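You operate a simulated robot arm through the tools that you are given. There is no shell and no other tool. Be economical: measure what you need, move in short steps, check, and stop when the job is done.

The job below is to be done with a simulated two-armed robot. You get a single attempt, and the scene is never put back.

TASK
Pick up the teal bobbin from the low shelf of the winding table with one hand, pass it to the other hand and put it on the shuttle end of the winding table. Set down upright: bobbin.
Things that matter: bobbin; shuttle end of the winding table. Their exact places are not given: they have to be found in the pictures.

It is judged by the outcome, as a careful person would: the job done as asked, and still so three seconds after it is handed in. It fails if anything else is knocked over, pushed out of place, dropped, spilled or broken.

THE ROBOT
Two 7-joint arms with two-finger grippers on one trunk, on a base that drives. Base frame: it is fixed to the floor where the robot stands at the start and does not move with it; the origin is under the middle of the robot, x ahead of it, y to its left, z up; the surface under the hand at the start is at about z = 0.64. Readings come in m, rad, newtons and seconds.
The left shoulder is at the start at [0.023, 0.216, 0.91], the right one opposite. With the tool pointing down near the work surface each hand reaches from about 0.2 to 0.76 m from the robot's upright axis, wherever it stands, measured 20 degrees to its own side. Places, roughly: shuttle end of the winding table (18x22 cm) [0.46, 1.36, 0.64]. Payload 2.2 kg a hand.
The tool frame of a hand sits at the grasp point between the pads (the TCP): z along the fingers, y along the line on which they close. The tips reach 0.019 m beyond it. The gripper opens to 0.116 m. The gripper's body begins 0.07 m behind the TCP.
Orientation is told as [roll, pitch, yaw] about the base's x, y, z axes, in that order, counted from this pose: with the fingers straight down and closing along the base's y, the tool's x points along the base's -x, its y along +y and its z along -z.

THE INTERFACE
- The arms move only by the tool drive_tool. It takes "left_plan", "right_plan" or both (then of equal length, played together; a hand with none holds still); each is a list of rows, each a list of 7 numbers: the turn, a rotation vector about the tool's x, y, z in units of 90 degrees (1.0 is 90 degrees), then the shift along the tool's x, y, z in units of 500 mm (1.0 is 500 mm), then the gripper command, from -1 (shut) to 1 (fully open), values between in proportion. In form: [[rx, ry, rz, dx, dy, dz, fingers], ...]. A call has 1 to 12 rows; each row is the pose to reach, as a shift and turn from the pose commanded when the call began, along the tool's axes at that moment. A call with a number of a shift or a turn outside -1 to 1 is refused whole. Each row takes 0.2 s and may step no farther than 0.05 m and 0.15 rad from the row before; otherwise, or with a gripper value out of range, the whole call is refused. Where a pose cannot be reached the arm comes as near as it can. A force on the tool above 40 N (or 10 N above the force at the start of the call, whichever is more), or a blocked arm, ends the call early, and 0.2 s more pass. The fingers move at their own pace and stop on an object; they squeeze with about 29 N. The grip force told is the motor's: it shows also when the fingers shut on nothing. Time passes only in rows, and 0.2 s behind the last, so rows that repeat a pose let the fingers close. The reply holds the time, the measured pose of the TCP, the force on the tool along the base axes, the opening and the grip force, in the units named above and with some noise, with the torque about the TCP (base axes, N m) and any sound that the robot's microphone picked up, and new pictures: "views" is both (left out), scene, wrist or none (wrist: the cameras of the hands that moved).
- Cameras (640 x 400 px; columns grow to the right, rows downward): "scene" is now at [0.1275, 0.0317, 1.0873]; the picture's right is [0.35, -0.94, -0.00], its down [-0.48, -0.18, -0.86] and it looks along [0.81, 0.30, -0.51] (base axes); focal length 214 px, centre (320, 200). "left" rides on the left gripper at [0.069, 0.015, -0.097] in its tool frame; the picture's right is [-0.21, 0.98, 0.00], its down [-0.76, -0.17, -0.63] and it looks along [-0.62, -0.14, 0.77] (tool axes); focal length 251 px, centre (320, 200). "right" rides on the right gripper at [0.069, -0.015, -0.097] in its tool frame; the picture's right is [0.22, 0.98, 0.00], its down [-0.76, 0.17, -0.63] and it looks along [-0.62, 0.14, 0.78] (tool axes); focal length 251 px, centre (320, 200).
- raise_lower(by): slides the trunk up (or, below 0, down) by that many m; the arms and the scene camera ride with it, the base frame stays. It gives what a move gives, with no picture.
- roll_base(legs): drives the robot by 1 to 6 legs, each [ahead, left, turn to the left] in m, m and rad, along the robot's own axes; the way and the turn of a leg run together, so that a leg with both is an arc; at most 1.5 m and 3.142 rad a leg. The arms and the cameras ride along, it lands a little off, and it stops where it bumps. It gives what a move gives, and a new picture of the scene camera.
- aim_head(pan, tilt): turns the head with the scene camera to pan (to the left, within 1.396 rad either way) and tilt (down, from -0.506 to 1.204), counted from straight ahead of the robot. It gives what a move gives, and a new picture of the scene camera.
- locate(camera, pixels): there is no depth. For up to 12 entries [column, row, z] of the newest picture of that camera ("zoom" is the newest enlarged one), the place [x, y] in the base frame at which the ray of that pixel passes the height z, good to about 0.002 m. It takes no simulated time.
- enlarge(camera, box): a new picture of the part [left, top, right, bottom] of that camera's present view, enlarged. It takes no simulated time.
- sign_off(): hands the job in; it is judged then, once.

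Work in short steps. Measure before you move; look again where a grasp or a placing could have gone wrong, and mend it. You have 80 turns and 260 pictures in all, those below and enlarged ones among them. Open the grippers and draw the arms clear of the work before you hand the job in, unless the task says otherwise; then end with one line.

The tools are called after ">>>" by a JSON object that holds its "method" and its "body". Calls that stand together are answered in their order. drive_tool: Moves the arms, as the interface text tells. Its arguments: {"type":"object","properties":{"left_plan":{"type":"array"},"right_plan":{"type":"array"},"views":{"type":"string","enum":["both","scene","wrist","none"]}},"required":[]} The other tools are called the same way: raise_lower (by) slides the trunk up or down; roll_base (legs) drives the base; aim_head (pan, tilt) turns the head that bears the scene camera; locate (camera, pixels) gives the place at which the rays of pixels pass given heights; enlarge (camera, box) takes an enlarged picture of a part of a camera's view; sign_off () hands the job in.

At the start:

```text
clock: 0.0
left_ee_pos: [0.2241, 0.2401, 0.5096]
left_tool_rot: [-0.003, 0.002, 0.0]
left_force: [-0.4, 0.5, 0.4]
left_torque: [-0.02, 0.04, -0.02]
left_finger_gap: 0.116
left_gripper_force: 0.0
right_ee_pos: [0.401, -0.0198, 0.9997]
right_tool_rot: [0.001, 0.003, 0.0]
right_force: [-0.6, -0.2, 0.1]
right_torque: [-0.02, 0.05, 0.0]
right_finger_gap: 0.1158
right_gripper_force: 0.0
trunk travel left (down, up): [-0.055, 0.435]
robot x, y, heading: [-0.0008, -0.0022, 0.001]
head pan, tilt: [0.354, 0.532]
```

scene: 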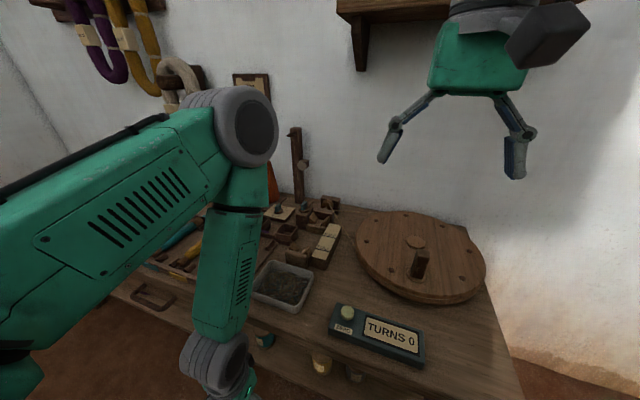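
right: 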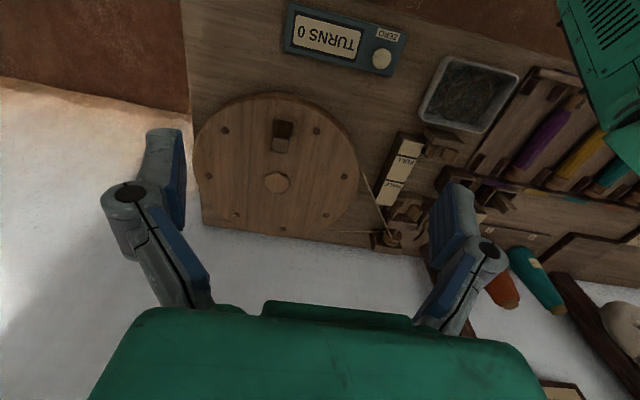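
left: 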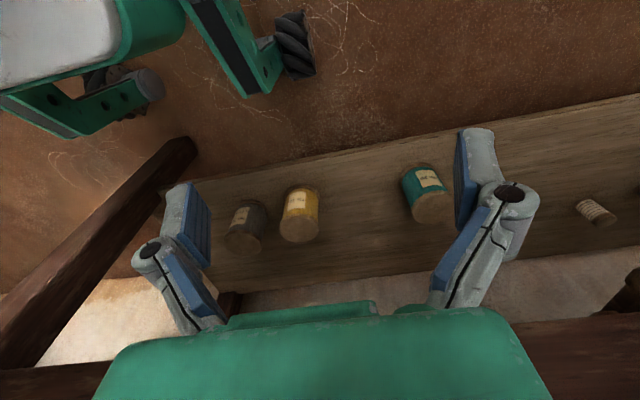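

The left wrist picture shows the teal bobbin at about (425,192) on the low shelf, under the tabletop. I enlarge it and the scene view to understand the geometry.

>>> {"method": "enlarge", "body": {"camera": "left", "box": [200, 120, 640, 330]}}

>>> {"method": "locate", "body": {"camera": "left", "pixels": [[432, 218, 0.2], [432, 218, 0.3], [432, 218, 0.4], [420, 168, 0.2], [420, 168, 0.3], [420, 168, 0.4], [300, 240, 0.3], [245, 250, 0.3], [420, 138, 0.3], [420, 270, 0.3]]}}

>>> {"method": "aim_head", "body": {"pan": 0.5, "tilt": 1.0}}

```text
1.45 times, centred on (420, 225) of left
```

zoom: 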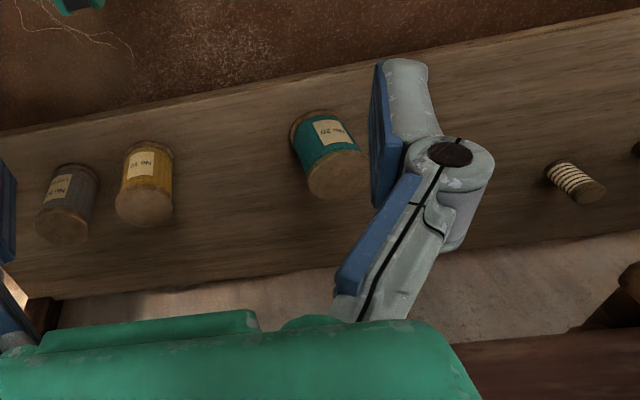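

```text
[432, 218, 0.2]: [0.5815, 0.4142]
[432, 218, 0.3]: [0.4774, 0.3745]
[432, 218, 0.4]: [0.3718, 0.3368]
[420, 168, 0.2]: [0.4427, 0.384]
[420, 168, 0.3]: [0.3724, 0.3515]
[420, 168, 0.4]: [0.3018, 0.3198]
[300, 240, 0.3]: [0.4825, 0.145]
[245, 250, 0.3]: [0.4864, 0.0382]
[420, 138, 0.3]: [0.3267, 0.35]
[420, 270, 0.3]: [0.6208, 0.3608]
```

```text
clock: 0.9
left_ee_pos: [0.2239, 0.2398, 0.5086]
left_tool_rot: [-0.002, -0.002, 0.0]
left_force: [-0.2, 0.3, -0.3]
left_torque: [0.0, -0.01, 0.01]
left_finger_gap: 0.1159
left_gripper_force: 0.1
right_ee_pos: [0.3984, -0.0201, 0.999]
right_tool_rot: [-0.001, -0.001, 0.001]
right_force: [0.1, 0.2, -0.8]
right_torque: [-0.01, 0.02, -0.04]
right_finger_gap: 0.1161
right_gripper_force: 0.1
trunk travel left (down, up): [-0.055, 0.435]
robot x, y, heading: [0.0024, -0.0021, -0.006]
head pan, tilt: [0.499, 1.0]
```

scene: 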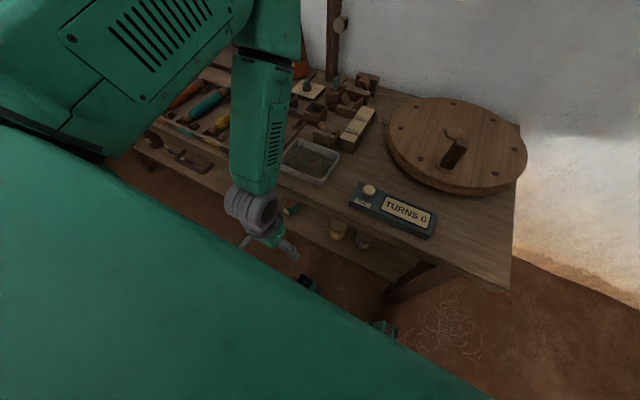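

The scene view also shows the bobbin at about (290,209). I enlarge there to triangulate with the wrist view, and measure the tabletop edges.

>>> {"method": "enlarge", "body": {"camera": "scene", "box": [220, 160, 380, 260]}}

>>> {"method": "locate", "body": {"camera": "scene", "pixels": [[290, 204, 0.3], [290, 204, 0.35], [290, 204, 0.4], [510, 288, 0.64], [280, 175, 0.64], [338, 222, 0.3], [338, 222, 0.35], [338, 222, 0.4], [150, 122, 0.64]]}}

>>> {"method": "locate", "body": {"camera": "left", "pixels": [[434, 208, 0.3], [434, 208, 0.35], [434, 208, 0.4], [300, 229, 0.3], [300, 229, 0.35], [300, 229, 0.4]]}}

```text
4.00 times, centred on (300, 210) of scene
```

zoom: 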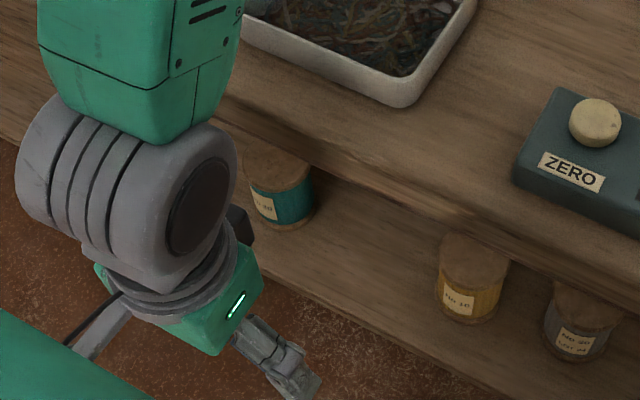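

```text
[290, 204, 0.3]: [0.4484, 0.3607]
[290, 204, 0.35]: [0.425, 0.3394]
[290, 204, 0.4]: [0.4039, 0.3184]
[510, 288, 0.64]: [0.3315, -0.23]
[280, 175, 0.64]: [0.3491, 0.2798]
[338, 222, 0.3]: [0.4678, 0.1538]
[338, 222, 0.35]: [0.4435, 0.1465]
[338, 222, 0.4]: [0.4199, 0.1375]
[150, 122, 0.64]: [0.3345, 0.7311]
```

```text
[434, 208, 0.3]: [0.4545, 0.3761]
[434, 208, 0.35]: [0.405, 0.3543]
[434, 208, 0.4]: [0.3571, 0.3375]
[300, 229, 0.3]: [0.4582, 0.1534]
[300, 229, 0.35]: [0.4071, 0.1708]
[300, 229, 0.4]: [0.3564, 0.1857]
```

The bobbin top is at roughly [0.45, 0.365, 0.30], about 0.11 m behind the tabletop's front edge (x≈0.335). I look left to see the shuttle end and the way there.

>>> {"method": "aim_head", "body": {"pan": 1.1, "tilt": 0.45}}

```text
clock: 1.9
left_ee_pos: [0.2235, 0.2384, 0.508]
left_tool_rot: [-0.003, -0.003, 0.001]
left_force: [-0.3, 0.1, 0.5]
left_torque: [-0.02, 0.02, 0.02]
left_finger_gap: 0.1161
left_gripper_force: 0.0
right_ee_pos: [0.3969, -0.0206, 0.9989]
right_tool_rot: [0.0, -0.002, 0.0]
right_force: [0.9, 0.3, -0.1]
right_torque: [-0.02, -0.01, 0.02]
right_finger_gap: 0.1159
right_gripper_force: 0.0
trunk travel left (down, up): [-0.055, 0.435]
robot x, y, heading: [-0.0005, -0.0004, 0.005]
head pan, tilt: [1.1, 0.45]
```

scene: 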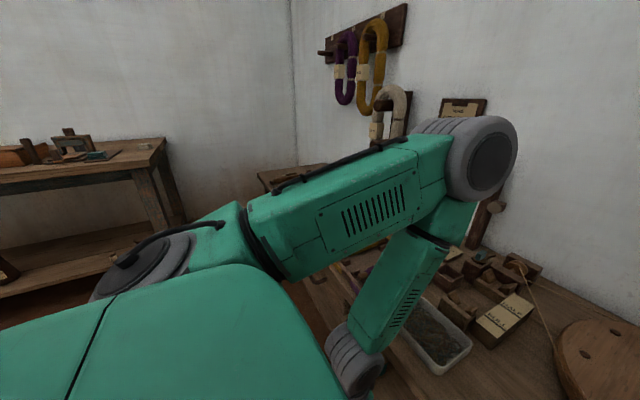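

The left arm hides the shuttle end; I'll check that later. I back off a little and lower the trunk so the left hand can reach under the tabletop with fingers nearly horizontal, then look down at the shelf.

>>> {"method": "roll_base", "body": {"legs": [[-0.1, 0.08, 0]]}}

>>> {"method": "raise_lower", "body": {"by": -0.05}}

>>> {"method": "aim_head", "body": {"pan": 0.2, "tilt": 0.8}}

```text
clock: 3.2
left_ee_pos: [0.1235, 0.3125, 0.5128]
left_tool_rot: [0.009, -0.003, 0.001]
left_force: [0.4, -0.2, -0.1]
left_torque: [0.04, -0.01, 0.02]
left_finger_gap: 0.1158
left_gripper_force: 0.1
right_ee_pos: [0.2988, 0.0497, 1.0012]
right_tool_rot: [0.009, -0.001, 0.001]
right_force: [-0.5, -0.2, 0.4]
right_torque: [0.05, -0.01, 0.0]
right_finger_gap: 0.116
right_gripper_force: 0.1
trunk travel left (down, up): [-0.055, 0.435]
robot x, y, heading: [-0.1016, 0.0709, 0.002]
head pan, tilt: [1.1, 0.45]
```

scene: 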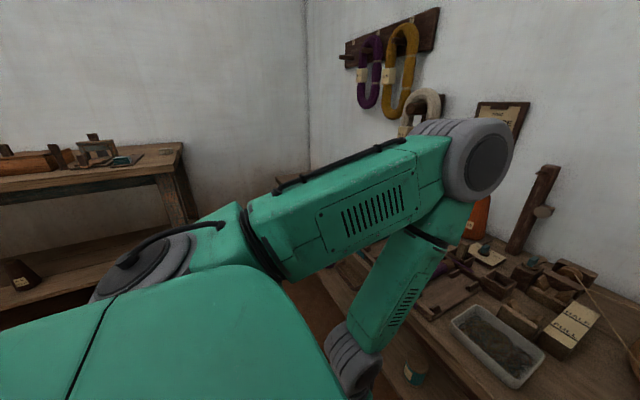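

```text
clock: 4.1
left_ee_pos: [0.1225, 0.3262, 0.4563]
left_tool_rot: [-0.014, -0.002, 0.006]
left_force: [0.6, 0.5, 0.7]
left_torque: [-0.09, -0.02, 0.01]
left_finger_gap: 0.1157
left_gripper_force: 0.0
right_ee_pos: [0.2957, 0.0749, 0.9513]
right_tool_rot: [-0.016, -0.004, 0.004]
right_force: [-1.0, 0.6, -0.2]
right_torque: [-0.09, 0.01, 0.0]
right_finger_gap: 0.1161
right_gripper_force: 0.1
trunk travel left (down, up): [-0.005, 0.485]
robot x, y, heading: [-0.0991, 0.0829, -0.001]
head pan, tilt: [1.1, 0.45]
```

```text
clock: 5.3
left_ee_pos: [0.1228, 0.3122, 0.4602]
left_tool_rot: [0.004, -0.004, -0.001]
left_force: [-0.2, -1.6, 0.6]
left_torque: [0.04, -0.01, -0.03]
left_finger_gap: 0.1161
left_gripper_force: 0.2
right_ee_pos: [0.296, 0.0523, 0.9516]
right_tool_rot: [0.003, -0.004, 0.002]
right_force: [0.1, -0.9, -0.6]
right_torque: [0.05, 0.0, 0.01]
right_finger_gap: 0.116
right_gripper_force: 0.0
trunk travel left (down, up): [-0.005, 0.485]
robot x, y, heading: [-0.0979, 0.0774, 0.0]
head pan, tilt: [0.201, 0.799]
```

scene: 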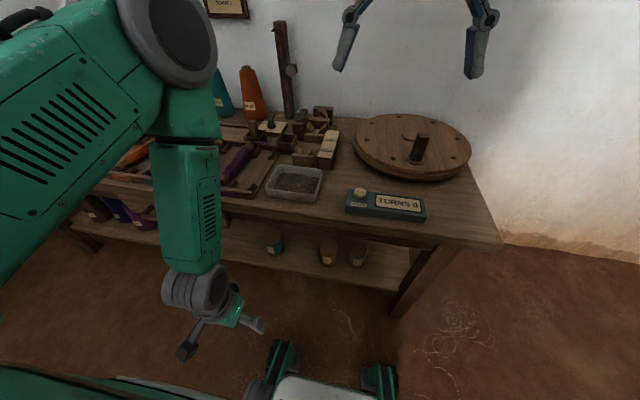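

Now the bobbin is visible at about (274,246). I enlarge the scene and wrist views to triangulate.

>>> {"method": "enlarge", "body": {"camera": "scene", "box": [220, 200, 380, 300]}}

>>> {"method": "enlarge", "body": {"camera": "left", "box": [160, 100, 640, 400]}}

```text
4.00 times, centred on (300, 250) of scene
```

zoom: 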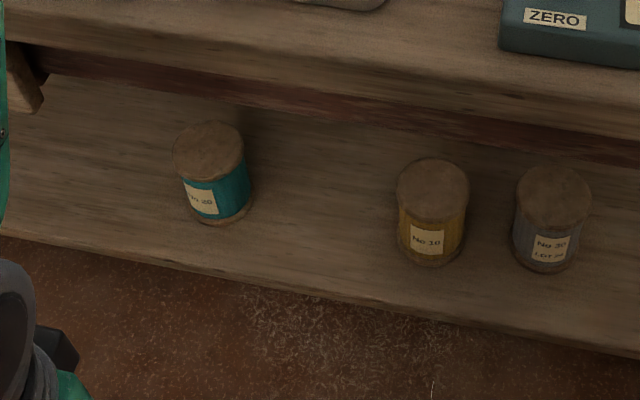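

```text
1.33 times, centred on (400, 250) of left
```

zoom: 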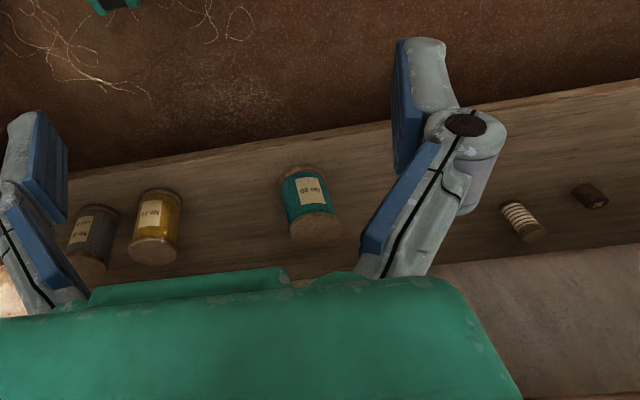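

Triangulating the top centre (scene (272,237), left (396,271)), base and shelf edge at several heights.

>>> {"method": "locate", "body": {"camera": "scene", "pixels": [[272, 237, 0.26], [272, 237, 0.29], [272, 237, 0.32], [275, 255.5, 0.18], [275, 255.5, 0.21], [275, 255.5, 0.24], [267.5, 264.5, 0.18], [267.5, 264.5, 0.21], [267.5, 264.5, 0.24]]}}

>>> {"method": "locate", "body": {"camera": "left", "pixels": [[396.2, 271, 0.26], [396.2, 271, 0.29], [396.2, 271, 0.32], [386.5, 226, 0.18], [386.5, 226, 0.21], [386.5, 226, 0.24], [385, 205, 0.18], [385, 205, 0.21], [385, 205, 0.24]]}}

```text
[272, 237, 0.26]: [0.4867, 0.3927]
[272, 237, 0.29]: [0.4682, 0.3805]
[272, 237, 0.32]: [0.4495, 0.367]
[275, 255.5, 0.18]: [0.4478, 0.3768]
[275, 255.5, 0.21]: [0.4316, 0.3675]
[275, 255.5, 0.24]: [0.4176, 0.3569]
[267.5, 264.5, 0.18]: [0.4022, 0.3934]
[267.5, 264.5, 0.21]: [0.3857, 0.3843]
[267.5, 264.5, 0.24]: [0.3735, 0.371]
```

```text
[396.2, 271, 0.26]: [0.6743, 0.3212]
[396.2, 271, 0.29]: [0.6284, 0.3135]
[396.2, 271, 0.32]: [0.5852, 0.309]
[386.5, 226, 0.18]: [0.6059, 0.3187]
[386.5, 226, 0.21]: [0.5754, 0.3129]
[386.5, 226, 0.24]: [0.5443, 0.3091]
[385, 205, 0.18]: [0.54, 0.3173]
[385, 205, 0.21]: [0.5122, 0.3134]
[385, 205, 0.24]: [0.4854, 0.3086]
```

The plain "left" picture is stale; I use the zoom picture (the left one, newest) instead.

>>> {"method": "locate", "body": {"camera": "zoom", "pixels": [[315, 228, 0.26], [315, 228, 0.29], [315, 228, 0.32], [302, 168, 0.18], [302, 168, 0.21], [302, 168, 0.24], [300, 142, 0.18], [300, 142, 0.21], [300, 142, 0.24]]}}

```text
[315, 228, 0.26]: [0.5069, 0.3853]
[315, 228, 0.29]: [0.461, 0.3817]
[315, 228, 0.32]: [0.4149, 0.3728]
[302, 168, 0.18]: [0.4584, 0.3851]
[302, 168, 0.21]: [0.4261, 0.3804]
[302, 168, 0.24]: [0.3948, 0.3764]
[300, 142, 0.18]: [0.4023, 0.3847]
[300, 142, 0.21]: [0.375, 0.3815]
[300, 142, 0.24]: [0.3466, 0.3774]
```

The triangulation gives the bobbin axis at ≈[0.472, 0.382], shelf z≈0.20, top≈0.282, diameter ≈0.074 and shelf edge x≈0.39. I turn the left hand 70° forward while moving it ahead of the shelf.

>>> {"method": "drive_tool", "body": {"left_plan": [[0, -0.0865, 0, -0.04, 0.0155, 0.029, 1], [0, -0.173, 0, -0.08, 0.031, 0.058, 1], [0, -0.2595, 0, -0.12, 0.0465, 0.087, 1], [0, -0.346, 0, -0.16, 0.062, 0.116, 1], [0, -0.4325, 0, -0.2, 0.0775, 0.145, 1], [0, -0.519, 0, -0.24, 0.093, 0.174, 1], [0, -0.6055, 0, -0.28, 0.1085, 0.203, 1], [0, -0.692, 0, -0.32, 0.124, 0.232, 1], [0, -0.778, 0, -0.36, 0.14, 0.26, 1], [0, -0.778, 0, -0.36, 0.14, 0.26, 1]]}}

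```text
clock: 7.5
left_ee_pos: [0.3044, 0.3875, 0.3305]
left_tool_rot: [-0.012, -1.225, 0.011]
left_force: [0.6, -0.3, 0.7]
left_torque: [0.0, 0.03, 0.03]
left_finger_gap: 0.1161
left_gripper_force: 0.0
right_ee_pos: [0.2965, 0.0614, 0.9517]
right_tool_rot: [-0.003, -0.004, 0.001]
right_force: [-0.1, -0.3, -0.9]
right_torque: [-0.04, 0.03, 0.0]
right_finger_gap: 0.1162
right_gripper_force: 0.1
trunk travel left (down, up): [-0.005, 0.485]
robot x, y, heading: [-0.1022, 0.0781, 0.004]
head pan, tilt: [0.201, 0.799]
```

scene: 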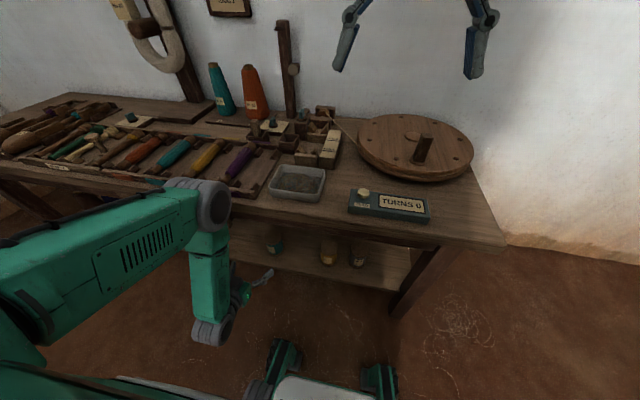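
left: 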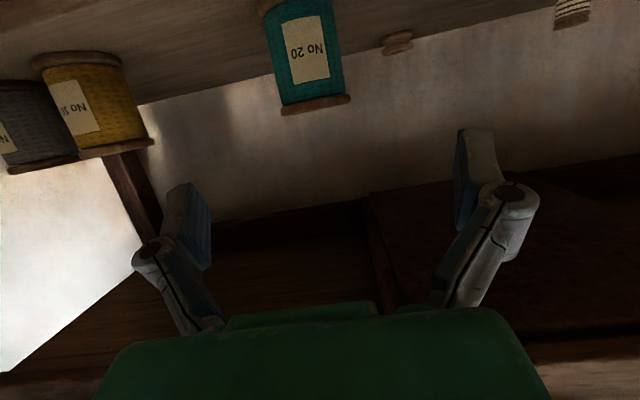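

Pose is good. The elbow is near the tabletop edge, so I check its location and the bobbin from both views.

>>> {"method": "locate", "body": {"camera": "scene", "pixels": [[215, 205, 0.6], [215, 205, 0.7], [215, 205, 0.5], [212, 330, 0.35], [212, 330, 0.3], [240, 222, 0.64]]}}

>>> {"method": "enlarge", "body": {"camera": "scene", "box": [160, 170, 320, 350]}}

>>> {"method": "enlarge", "body": {"camera": "left", "box": [200, 0, 460, 150]}}

>>> {"method": "locate", "body": {"camera": "left", "pixels": [[285, 108, 0.28], [348, 97, 0.28], [285, 108, 0.27], [348, 97, 0.27], [285, 108, 0.29], [348, 97, 0.29]]}}

```text
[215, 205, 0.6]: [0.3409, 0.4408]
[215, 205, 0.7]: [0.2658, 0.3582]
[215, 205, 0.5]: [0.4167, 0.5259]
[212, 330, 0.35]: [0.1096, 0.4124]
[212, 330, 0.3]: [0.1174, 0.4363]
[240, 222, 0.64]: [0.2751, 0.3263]
```

```text
2.22 times, centred on (240, 260) of scene
```

zoom: 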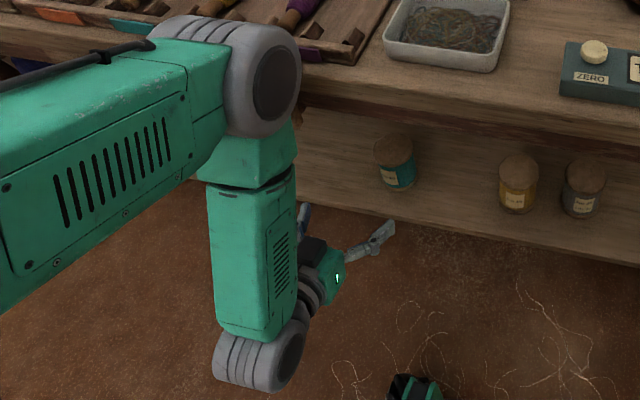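

```text
2.46 times, centred on (330, 75) of left
```

zoom: 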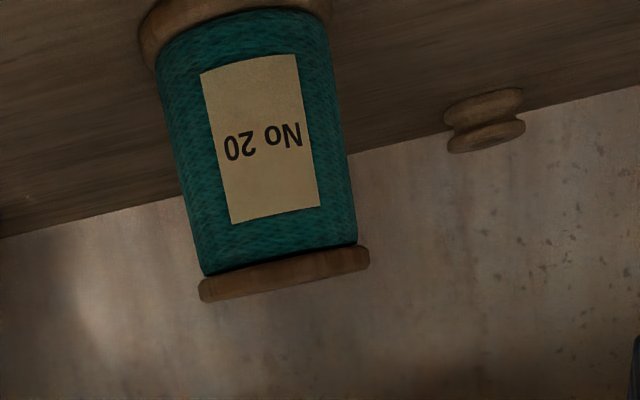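

```text
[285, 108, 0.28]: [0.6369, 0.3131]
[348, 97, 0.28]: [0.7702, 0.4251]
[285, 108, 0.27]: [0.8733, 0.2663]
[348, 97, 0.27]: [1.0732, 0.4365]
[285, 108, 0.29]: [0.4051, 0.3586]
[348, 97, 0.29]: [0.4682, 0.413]
```

Elbow will straighten backwards as the arm extends, so clearance is fine. I lower the hand to grasp height (z≈0.24) in front of the shelf first.

>>> {"method": "drive_tool", "body": {"left_plan": [[0, 0, 0, 0.056, 0, 0.0205, 1], [0, 0, 0, 0.113, 0, 0.041, 1], [0, 0, 0, 0.169, 0, 0.0616, 1], [0, 0, 0, 0.169, 0, 0.0616, 1]]}}

```text
clock: 8.5
left_ee_pos: [0.3033, 0.3892, 0.2393]
left_tool_rot: [-0.015, -1.226, 0.016]
left_force: [0.1, 0.6, -0.7]
left_torque: [0.05, 0.04, 0.0]
left_finger_gap: 0.1163
left_gripper_force: 0.0
right_ee_pos: [0.2964, 0.0616, 0.9512]
right_tool_rot: [-0.004, -0.003, 0.002]
right_force: [0.1, 0.2, -0.2]
right_torque: [-0.02, -0.01, 0.01]
right_finger_gap: 0.116
right_gripper_force: 0.1
trunk travel left (down, up): [-0.005, 0.485]
robot x, y, heading: [-0.0986, 0.0784, 0.002]
head pan, tilt: [0.201, 0.799]
```

scene: 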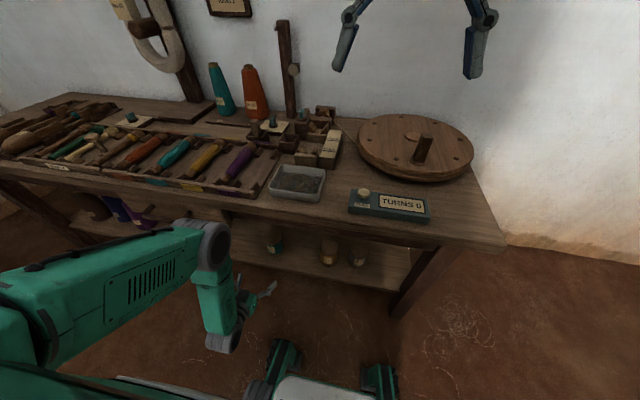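
left: 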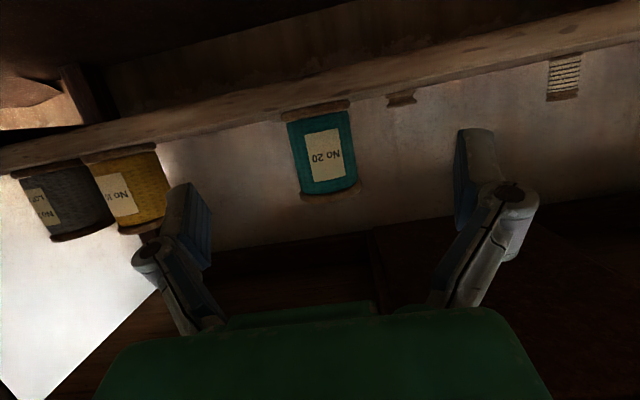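

Shelf top is ≈0.20. I check the lateral position of the bobbin from this view.

>>> {"method": "locate", "body": {"camera": "left", "pixels": [[289, 122, 0.215], [351, 111, 0.215], [299, 193, 0.28], [357, 185, 0.28], [299, 193, 0.275], [357, 185, 0.275]]}}

>>> {"method": "enlarge", "body": {"camera": "left", "box": [220, 70, 420, 220]}}

```text
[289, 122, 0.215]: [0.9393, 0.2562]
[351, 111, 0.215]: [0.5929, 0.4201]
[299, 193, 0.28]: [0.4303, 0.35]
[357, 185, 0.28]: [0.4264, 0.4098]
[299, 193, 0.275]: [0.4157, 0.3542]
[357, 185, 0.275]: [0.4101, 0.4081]
```

```text
2.67 times, centred on (320, 145) of left
```

zoom: 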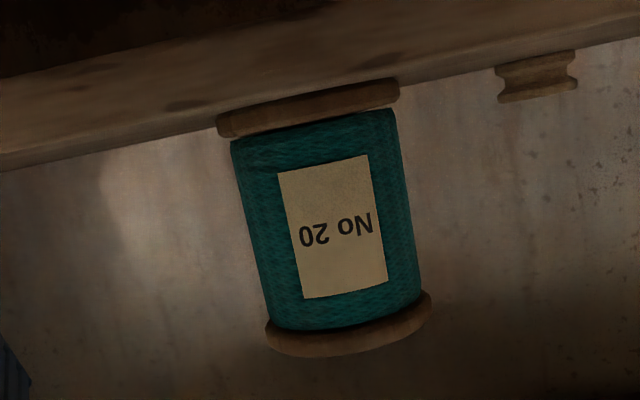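

Bobbin axis y≈0.381. I advance with a 8–10 mm sideways correction, most of the way, checking before the end.

>>> {"method": "drive_tool", "body": {"left_plan": [[0, 0, 0, 0, -0.018, 0, 1], [0, 0, 0, -0.0275, -0.018, 0.0757, 1], [0, 0, 0, -0.055, -0.018, 0.1513, 1], [0, 0, 0, -0.075, -0.018, 0.206, 1], [0, 0, 0, -0.075, -0.018, 0.206, 1]]}}

```text
clock: 9.7
left_ee_pos: [0.4129, 0.3782, 0.2396]
left_tool_rot: [-0.017, -1.225, 0.016]
left_force: [0.8, 0.5, 0.8]
left_torque: [0.01, -0.01, 0.02]
left_finger_gap: 0.1161
left_gripper_force: 0.0
right_ee_pos: [0.2978, 0.0637, 0.9518]
right_tool_rot: [-0.004, -0.002, 0.001]
right_force: [-0.1, 0.3, -0.1]
right_torque: [-0.04, 0.01, 0.0]
right_finger_gap: 0.116
right_gripper_force: 0.0
trunk travel left (down, up): [-0.005, 0.485]
robot x, y, heading: [-0.0959, 0.0775, 0.002]
head pan, tilt: [0.201, 0.799]
```

scene: 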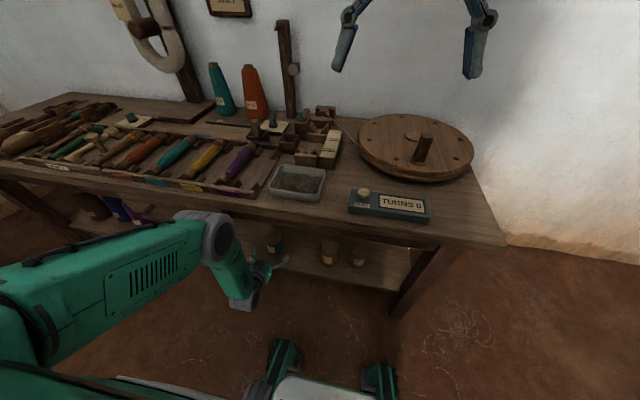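
left: 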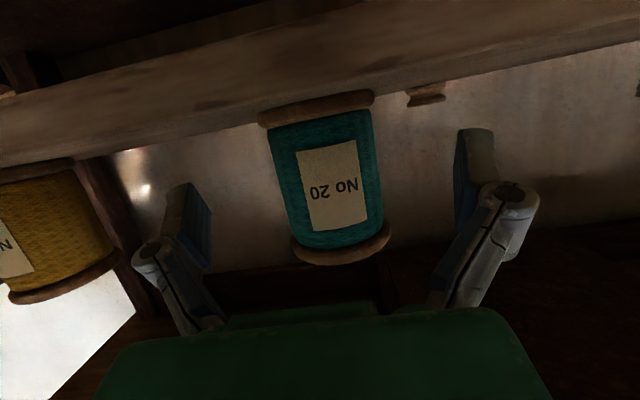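

The bobbin sits centred between the fingers (col ≈325 vs 320). I advance the last 5 cm, then close.

>>> {"method": "drive_tool", "body": {"left_plan": [[0, 0, 0, -0.0175, 0.004, 0.048, 1], [0, 0, 0, -0.035, 0.004, 0.096, 1], [0, 0, 0, -0.035, 0.004, 0.096, 1]], "views": "both"}}

```text
clock: 10.5
left_ee_pos: [0.4644, 0.3809, 0.2395]
left_tool_rot: [-0.015, -1.226, 0.016]
left_force: [-0.6, 0.2, -0.5]
left_torque: [0.04, -0.01, 0.01]
left_finger_gap: 0.1159
left_gripper_force: 0.1
right_ee_pos: [0.2973, 0.0624, 0.9512]
right_tool_rot: [-0.005, -0.004, 0.001]
right_force: [-0.7, 0.3, -0.6]
right_torque: [0.02, 0.02, -0.02]
right_finger_gap: 0.116
right_gripper_force: 0.1
trunk travel left (down, up): [-0.005, 0.485]
robot x, y, heading: [-0.0999, 0.0822, 0.0]
head pan, tilt: [0.201, 0.799]
```

scene: 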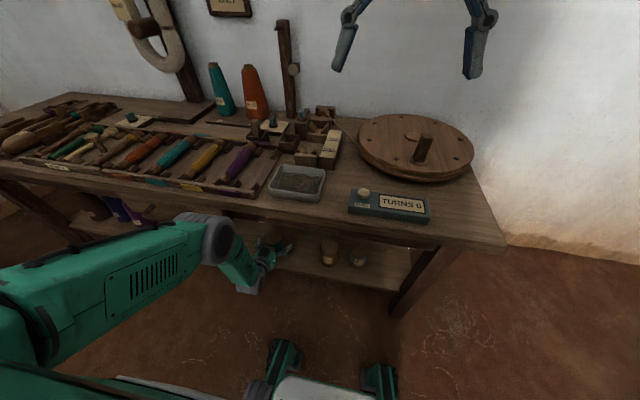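
left: 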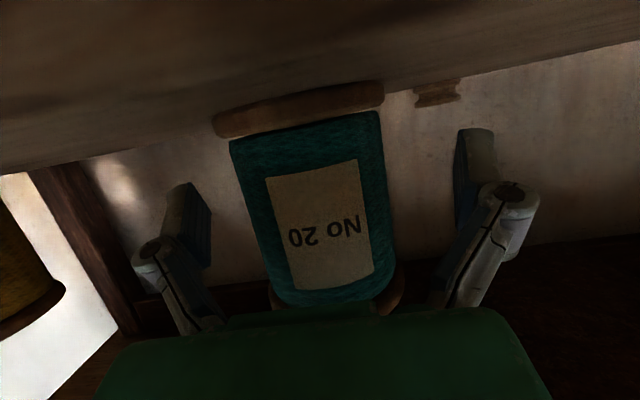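

Body of the bobbin lies at TCP depth, centred. I close the fingers.

>>> {"method": "drive_tool", "body": {"left_plan": [[0, 0, 0, 0, 0, 0, 0.3], [0, 0, 0, 0, 0, 0, -0.2], [0, 0, 0, 0, 0, 0, -1], [0, 0, 0, 0, 0, 0, -1]], "views": "wrist"}}

```text
clock: 11.5
left_ee_pos: [0.4648, 0.3812, 0.2397]
left_tool_rot: [-0.016, -1.225, 0.015]
left_force: [0.2, -0.1, 1.2]
left_torque: [0.01, -0.04, 0.0]
left_finger_gap: 0.0699
left_gripper_force: 29.0
right_ee_pos: [0.2959, 0.0628, 0.9503]
right_tool_rot: [-0.006, -0.003, 0.0]
right_force: [0.5, 0.3, -0.6]
right_torque: [-0.03, -0.01, 0.01]
right_finger_gap: 0.1157
right_gripper_force: 0.1
trunk travel left (down, up): [-0.005, 0.485]
robot x, y, heading: [-0.1021, 0.0801, 0.004]
head pan, tilt: [0.201, 0.799]
```

left: 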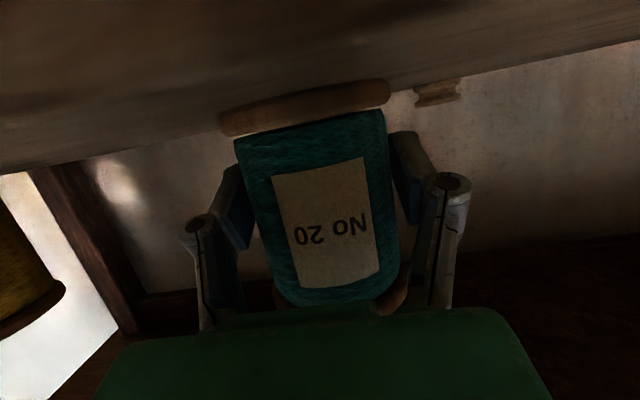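

Gripped at 0.070 m with 29 N. I lift 3 cm and draw it straight out from under the table.

>>> {"method": "drive_tool", "body": {"left_plan": [[0, 0, 0, -0.0282, 0, -0.0103, -1], [0, 0, 0, -0.0564, 0, -0.0205, -1], [0, 0, 0, -0.0313, 0, -0.0894, -1], [0, 0, 0, -0.0062, 0, -0.1583, -1], [0, 0, 0, 0.0188, 0, -0.2272, -1], [0, 0, 0, 0.0439, 0, -0.2961, -1], [0, 0, 0, 0.069, 0, -0.365, -1], [0, 0, 0, 0.0941, 0, -0.434, -1], [0, 0, 0, 0.0941, 0, -0.434, -1]]}}

```text
clock: 13.5
left_ee_pos: [0.2438, 0.3819, 0.2673]
left_tool_rot: [-0.016, -1.224, 0.017]
left_force: [0.1, -0.9, -1.1]
left_torque: [0.0, -0.03, 0.02]
left_finger_gap: 0.0701
left_gripper_force: 28.5
right_ee_pos: [0.2965, 0.062, 0.9508]
right_tool_rot: [-0.006, -0.003, 0.002]
right_force: [0.1, -0.5, -0.5]
right_torque: [0.01, 0.0, -0.01]
right_finger_gap: 0.1159
right_gripper_force: 0.1
trunk travel left (down, up): [-0.005, 0.485]
robot x, y, heading: [-0.0996, 0.0799, 0.002]
head pan, tilt: [0.201, 0.799]
```

scene: 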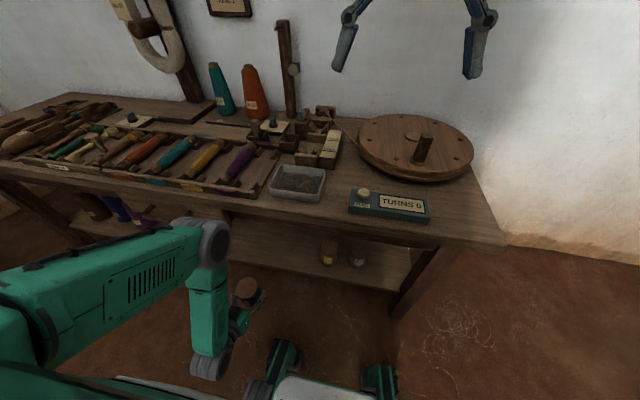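
left: 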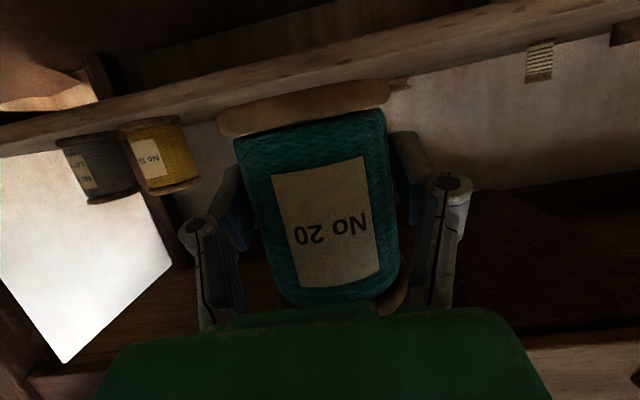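

The bobbin is out and firmly held. I back the base away from the table to get space for the handover.

>>> {"method": "roll_base", "body": {"legs": [[-0.28, 0, 0]]}}

>>> {"method": "drive_tool", "body": {"left_plan": [[0, 0, 0, -0.08, -0.035, -0.007, -1], [0, 0, 0, -0.16, -0.07, -0.014, -1], [0, 0, 0, -0.24, -0.105, -0.021, -1], [0, 0, 0, -0.32, -0.14, -0.028, -1], [0, 0, 0, -0.4, -0.175, -0.035, -1], [0, 0, 0, -0.48, -0.21, -0.042, -1], [0, 0, 0, -0.56, -0.245, -0.049, -1], [0, 0, 0, -0.612, -0.28, -0.074, -1], [0, 0, 0, -0.612, -0.28, -0.074, -1]]}}

```text
clock: 15.4
left_ee_pos: [-0.033, 0.3816, 0.2697]
left_tool_rot: [-0.016, -1.228, 0.014]
left_force: [-0.3, -0.3, -1.2]
left_torque: [0.03, 0.0, 0.01]
left_finger_gap: 0.0699
left_gripper_force: 29.1
right_ee_pos: [0.0172, 0.0623, 0.9513]
right_tool_rot: [-0.006, -0.005, -0.001]
right_force: [-0.5, 0.3, 0.5]
right_torque: [0.03, -0.04, -0.02]
right_finger_gap: 0.1161
right_gripper_force: 0.0
trunk travel left (down, up): [-0.005, 0.485]
robot x, y, heading: [-0.3806, 0.0765, 0.002]
head pan, tilt: [0.201, 0.799]
```

scene: 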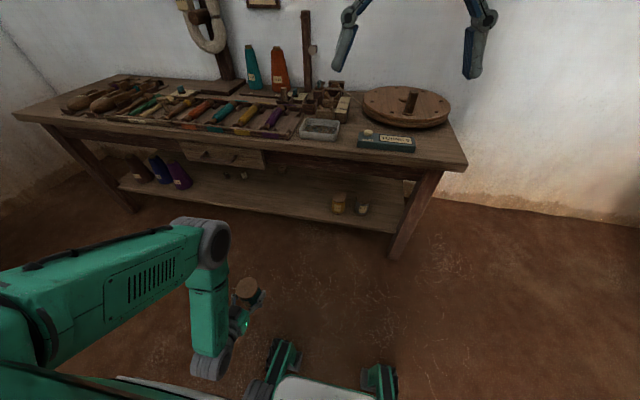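

```text
clock: 17.4
left_ee_pos: [0.0333, 0.2448, 0.5698]
left_tool_rot: [-0.011, -1.227, 0.008]
left_force: [-0.7, -0.2, -1.5]
left_torque: [-0.01, -0.03, 0.02]
left_finger_gap: 0.0699
left_gripper_force: 29.2
right_ee_pos: [0.0149, 0.0604, 0.9528]
right_tool_rot: [-0.003, -0.005, -0.001]
right_force: [0.3, 0.3, -0.4]
right_torque: [-0.02, 0.02, -0.01]
right_finger_gap: 0.116
right_gripper_force: 0.1
trunk travel left (down, up): [-0.005, 0.485]
robot x, y, heading: [-0.3805, 0.0752, 0.003]
head pan, tilt: [0.201, 0.799]
```

scene: 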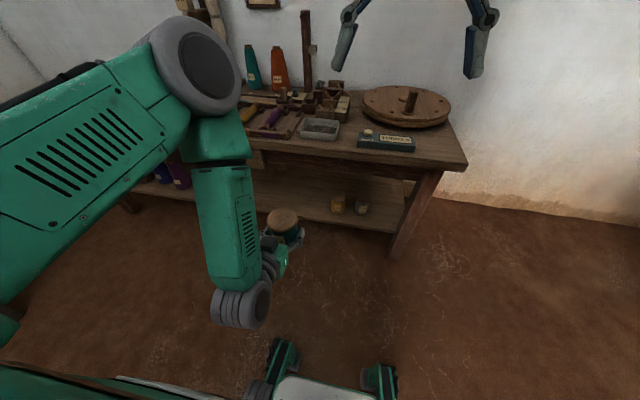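
left: 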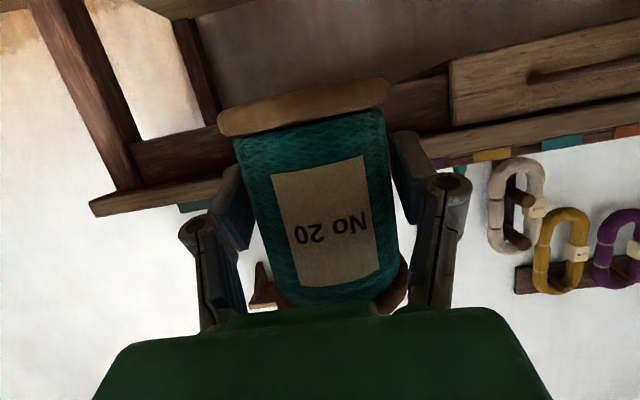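

I measure the bobbin's top in the hand from the scene view.

>>> {"method": "enlarge", "body": {"camera": "scene", "box": [230, 190, 340, 270]}}

>>> {"method": "aim_head", "body": {"pan": 0.25, "tilt": 0.7}}

```text
5.00 times, centred on (285, 230) of scene
```

zoom: 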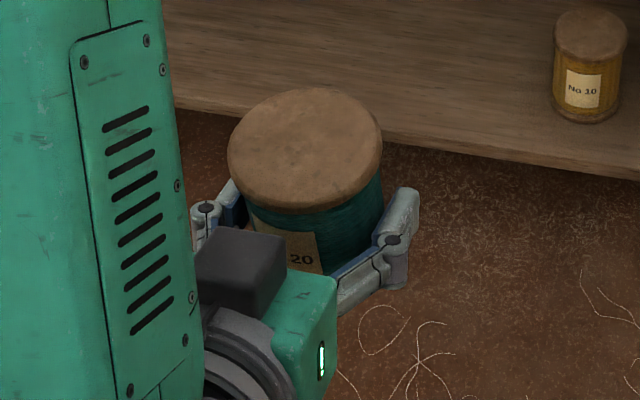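

```text
clock: 18.1
left_ee_pos: [0.0342, 0.2451, 0.5698]
left_tool_rot: [-0.013, -1.227, 0.01]
left_force: [-0.1, 0.0, -1.4]
left_torque: [-0.03, -0.01, -0.03]
left_finger_gap: 0.0694
left_gripper_force: 29.1
right_ee_pos: [0.0144, 0.0604, 0.9528]
right_tool_rot: [-0.004, -0.007, 0.0]
right_force: [0.8, 0.3, -0.1]
right_torque: [0.01, -0.01, 0.0]
right_finger_gap: 0.1158
right_gripper_force: 0.0
trunk travel left (down, up): [-0.005, 0.485]
robot x, y, heading: [-0.3798, 0.0771, 0.003]
head pan, tilt: [0.25, 0.7]
```

scene: 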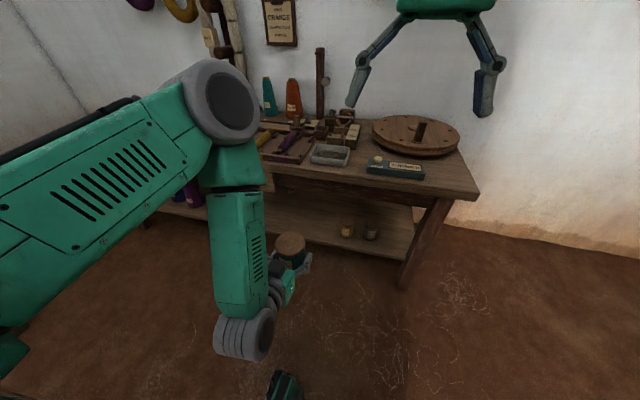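

I locate the bobbin top and the dark box on the left palm, which could get in the right finger's way.

>>> {"method": "locate", "body": {"camera": "zoom", "pixels": [[305, 150, 0.61], [305, 150, 0.615], [228, 150, 0.61], [383, 150, 0.61], [285, 240, 0.58], [285, 240, 0.6], [285, 240, 0.62], [205, 230, 0.58], [205, 230, 0.6], [205, 230, 0.62]]}}

>>> {"method": "enlarge", "body": {"camera": "scene", "box": [220, 210, 340, 370]}}

>>> {"method": "enlarge", "body": {"camera": "right", "box": [0, 0, 640, 400]}}

```text
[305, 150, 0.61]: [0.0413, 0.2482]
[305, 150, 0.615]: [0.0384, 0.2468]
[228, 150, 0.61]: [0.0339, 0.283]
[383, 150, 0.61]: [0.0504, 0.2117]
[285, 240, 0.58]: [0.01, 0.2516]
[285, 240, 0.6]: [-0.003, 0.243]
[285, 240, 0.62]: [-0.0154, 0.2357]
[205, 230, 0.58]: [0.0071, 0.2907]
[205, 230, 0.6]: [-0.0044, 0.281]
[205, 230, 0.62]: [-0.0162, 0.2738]
```

```text
2.50 times, centred on (280, 290) of scene
```

zoom: 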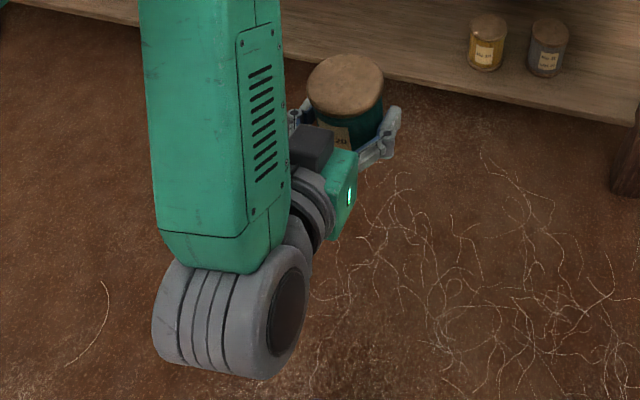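

```text
1.00 times, centred on (320, 200) of right (not enlarged: the box is as wide or as high as the picture)
```

zoom: 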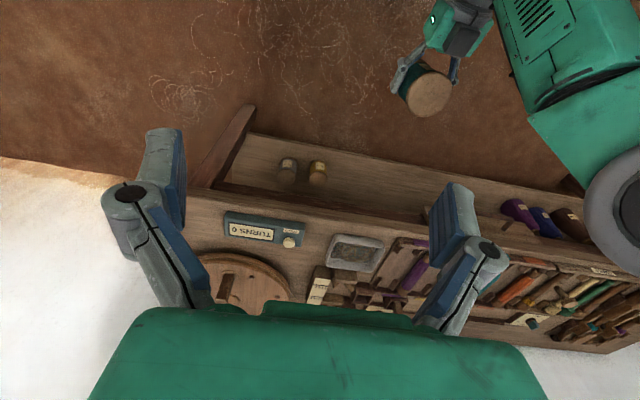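

The right wrist camera sees the bobbin and the palm from above; I enlarge to judge the gap behind the bobbin.

>>> {"method": "enlarge", "body": {"camera": "right", "box": [370, 0, 520, 130]}}

```text
3.08 times, centred on (445, 65) of right
```

zoom: 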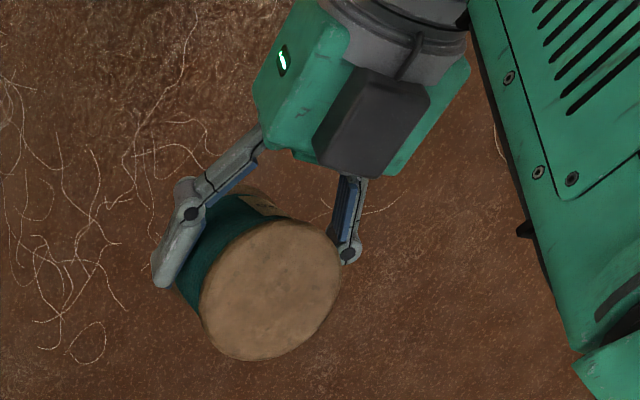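

The palm's black box blocks a grip along x, but a grip along y from above clears: right fingers over the left ones, tips at z≈0.594. I bring the right hand above the bobbin (z≈0.76).

>>> {"method": "drive_tool", "body": {"right_plan": [[0, 0, 0, -0.008, 0.054, 0.055, 0.75], [0, 0, 0, -0.016, 0.107, 0.11, 0.75], [0, 0, 0, -0.024, 0.16, 0.165, 0.75], [0, 0, 0, -0.032, 0.214, 0.22, 0.75], [0, 0, 0, -0.04, 0.267, 0.275, 0.75], [0, 0, 0, -0.048, 0.32, 0.33, 0.75], [0, 0, 0, -0.052, 0.374, 0.385, 0.75], [0, 0, 0, -0.052, 0.374, 0.385, 0.75]]}}

```text
clock: 20.1
left_ee_pos: [0.0327, 0.2446, 0.5716]
left_tool_rot: [-0.008, -1.231, 0.005]
left_force: [-0.6, -0.3, -1.2]
left_torque: [0.0, 0.0, 0.0]
left_finger_gap: 0.07
left_gripper_force: 29.2
right_ee_pos: [0.0645, 0.2258, 0.7831]
right_tool_rot: [0.053, -0.004, -0.061]
right_force: [-1.0, 0.0, 0.8]
right_torque: [-0.04, 0.01, 0.03]
right_finger_gap: 0.1016
right_gripper_force: 0.2
trunk travel left (down, up): [-0.005, 0.485]
robot x, y, heading: [-0.3821, 0.0782, 0.001]
head pan, tilt: [0.25, 0.7]
stopped in row 8 (right hand): the arm was blocked; the commanded pose is now the measured one
```

scene: 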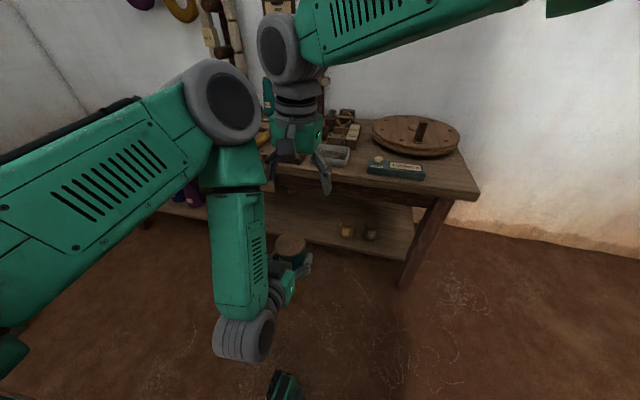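
right: 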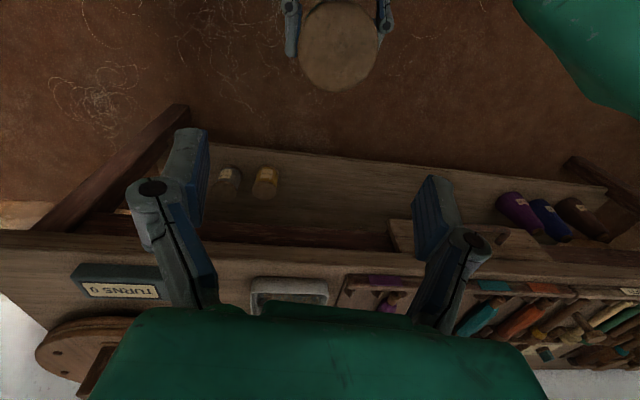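

The right wrist was blocked, evidently by the left elbow which sits only ~0.1 m behind the bobbin. I retreat the right hand, then extend the left hand forward so its elbow falls behind.

>>> {"method": "drive_tool", "body": {"right_plan": [[0.01, 0, -0.013, -0.01, -0.04, -0.06, 0.75], [0.02, 0, -0.026, -0.02, -0.09, -0.13, 0.75], [0.034, 0, -0.039, -0.03, -0.15, -0.2, 0.75], [0.034, 0, -0.039, -0.03, -0.2, -0.27, 0.75], [0.034, 0, -0.039, -0.03, -0.25, -0.27, 0.75]], "views": "none"}}

>>> {"method": "drive_tool", "body": {"left_plan": [[0, 0, 0, -0.0232, -0.02, 0.064, -1], [0, 0, 0, -0.0464, -0.04, 0.128, -1], [0, 0, 0, -0.07, -0.06, 0.192, -1], [0, 0, 0, -0.093, -0.08, 0.256, -1], [0, 0, 0, -0.116, -0.1, 0.32, -1], [0, 0, 0, -0.116, -0.1, 0.32, -1]]}}

```text
clock: 21.3
left_ee_pos: [0.033, 0.2462, 0.5709]
left_tool_rot: [-0.011, -1.229, 0.007]
left_force: [0.1, -0.7, -1.3]
left_torque: [-0.01, -0.05, -0.01]
left_finger_gap: 0.0699
left_gripper_force: 29.3
right_ee_pos: [0.0697, 0.094, 0.9101]
right_tool_rot: [-0.003, -0.007, 0.005]
right_force: [0.3, 0.0, -0.1]
right_torque: [-0.02, 0.03, 0.0]
right_finger_gap: 0.1014
right_gripper_force: 0.1
trunk travel left (down, up): [-0.005, 0.485]
robot x, y, heading: [-0.378, 0.0797, -0.002]
head pan, tilt: [0.25, 0.7]
```

```text
clock: 22.7
left_ee_pos: [0.2035, 0.1951, 0.573]
left_tool_rot: [-0.009, -1.23, 0.008]
left_force: [0.7, -0.3, -0.8]
left_torque: [0.03, 0.0, 0.0]
left_finger_gap: 0.0696
left_gripper_force: 29.5
right_ee_pos: [0.0704, 0.0944, 0.91]
right_tool_rot: [-0.004, -0.007, 0.004]
right_force: [1.2, 0.0, 0.1]
right_torque: [0.0, -0.01, 0.0]
right_finger_gap: 0.1016
right_gripper_force: 0.1
trunk travel left (down, up): [-0.005, 0.485]
robot x, y, heading: [-0.3814, 0.0792, -0.001]
head pan, tilt: [0.25, 0.7]
```

scene: 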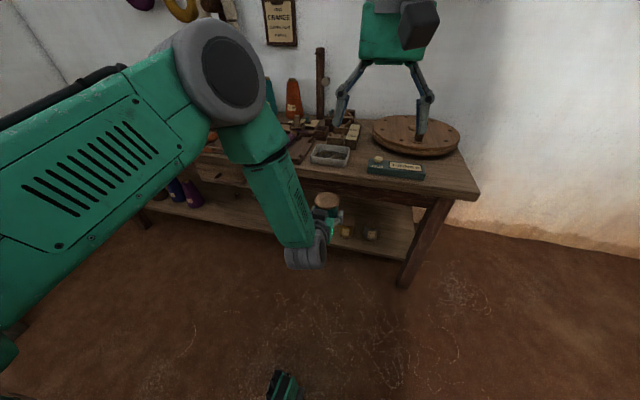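
left: 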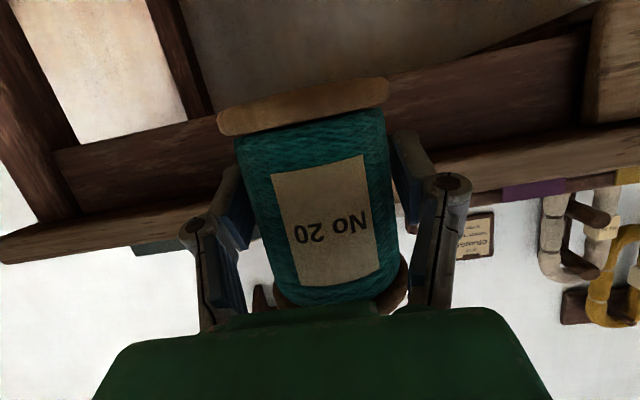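

Much better separation. I measure the bobbin top again.

>>> {"method": "enlarge", "body": {"camera": "scene", "box": [275, 180, 375, 260]}}

```text
5.00 times, centred on (325, 220) of scene
```

zoom: 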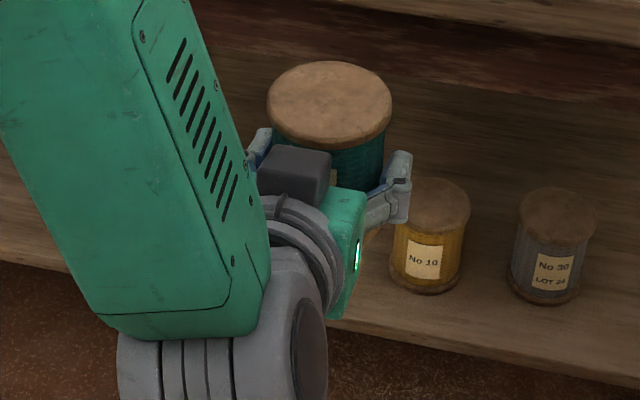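

Locating the top centre (zoom (329,102)) at z≈0.616.

>>> {"method": "locate", "body": {"camera": "zoom", "pixels": [[329, 102, 0.612], [329, 102, 0.62], [267, 102, 0.616], [392, 102, 0.616]]}}

>>> {"method": "drive_tool", "body": {"right_plan": [[0, 0, 0, -0.08, 0, 0.02, 0.75], [0, 0, 0, -0.16, 0.03, 0.06, 0.75], [0, 0, 0, -0.22, 0.08, 0.1, 0.75], [0, 0, 0, -0.26, 0.13, 0.16, 0.75], [0, 0, 0, -0.28, 0.19, 0.22, 0.75], [0, 0, 0, -0.28, 0.2, 0.27, 0.75], [0, 0, 0, -0.28, 0.2, 0.27, 0.75]]}}

```text
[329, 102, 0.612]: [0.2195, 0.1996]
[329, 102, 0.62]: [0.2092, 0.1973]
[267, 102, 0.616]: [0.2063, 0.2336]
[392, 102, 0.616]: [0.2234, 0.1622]
```

```text
clock: 24.3
left_ee_pos: [0.2042, 0.1948, 0.5732]
left_tool_rot: [-0.009, -1.231, 0.006]
left_force: [-0.1, -0.4, -1.4]
left_torque: [0.0, 0.03, 0.02]
left_finger_gap: 0.0698
left_gripper_force: 29.4
right_ee_pos: [0.2074, 0.1864, 0.7745]
right_tool_rot: [-0.001, -0.007, 0.003]
right_force: [1.2, 0.2, -0.5]
right_torque: [0.03, 0.02, -0.02]
right_finger_gap: 0.1016
right_gripper_force: 0.1
right hand out of reach, approached as far as the arm can: row 5, 6, 7
trunk travel left (down, up): [-0.005, 0.485]
robot x, y, heading: [-0.3795, 0.0804, 0.002]
head pan, tilt: [0.25, 0.7]
```

scene: 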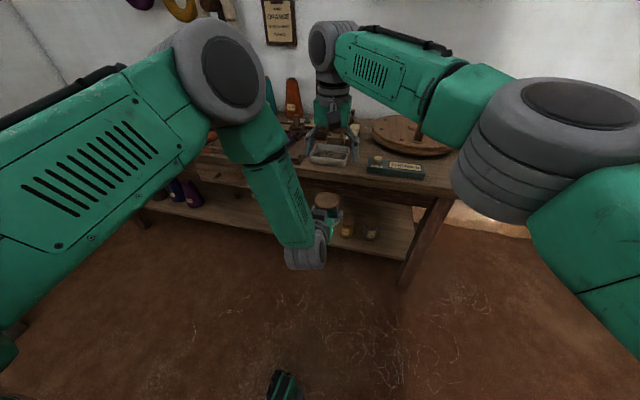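
right: 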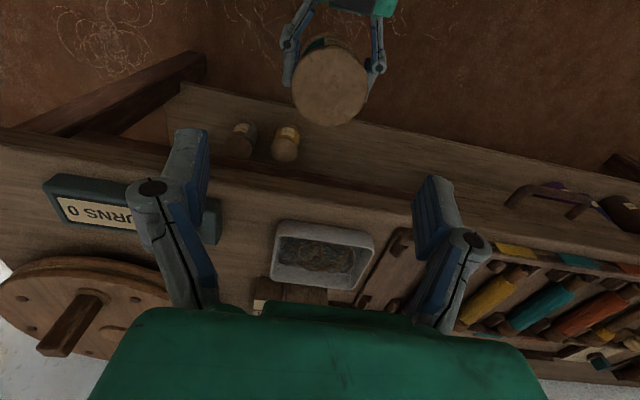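

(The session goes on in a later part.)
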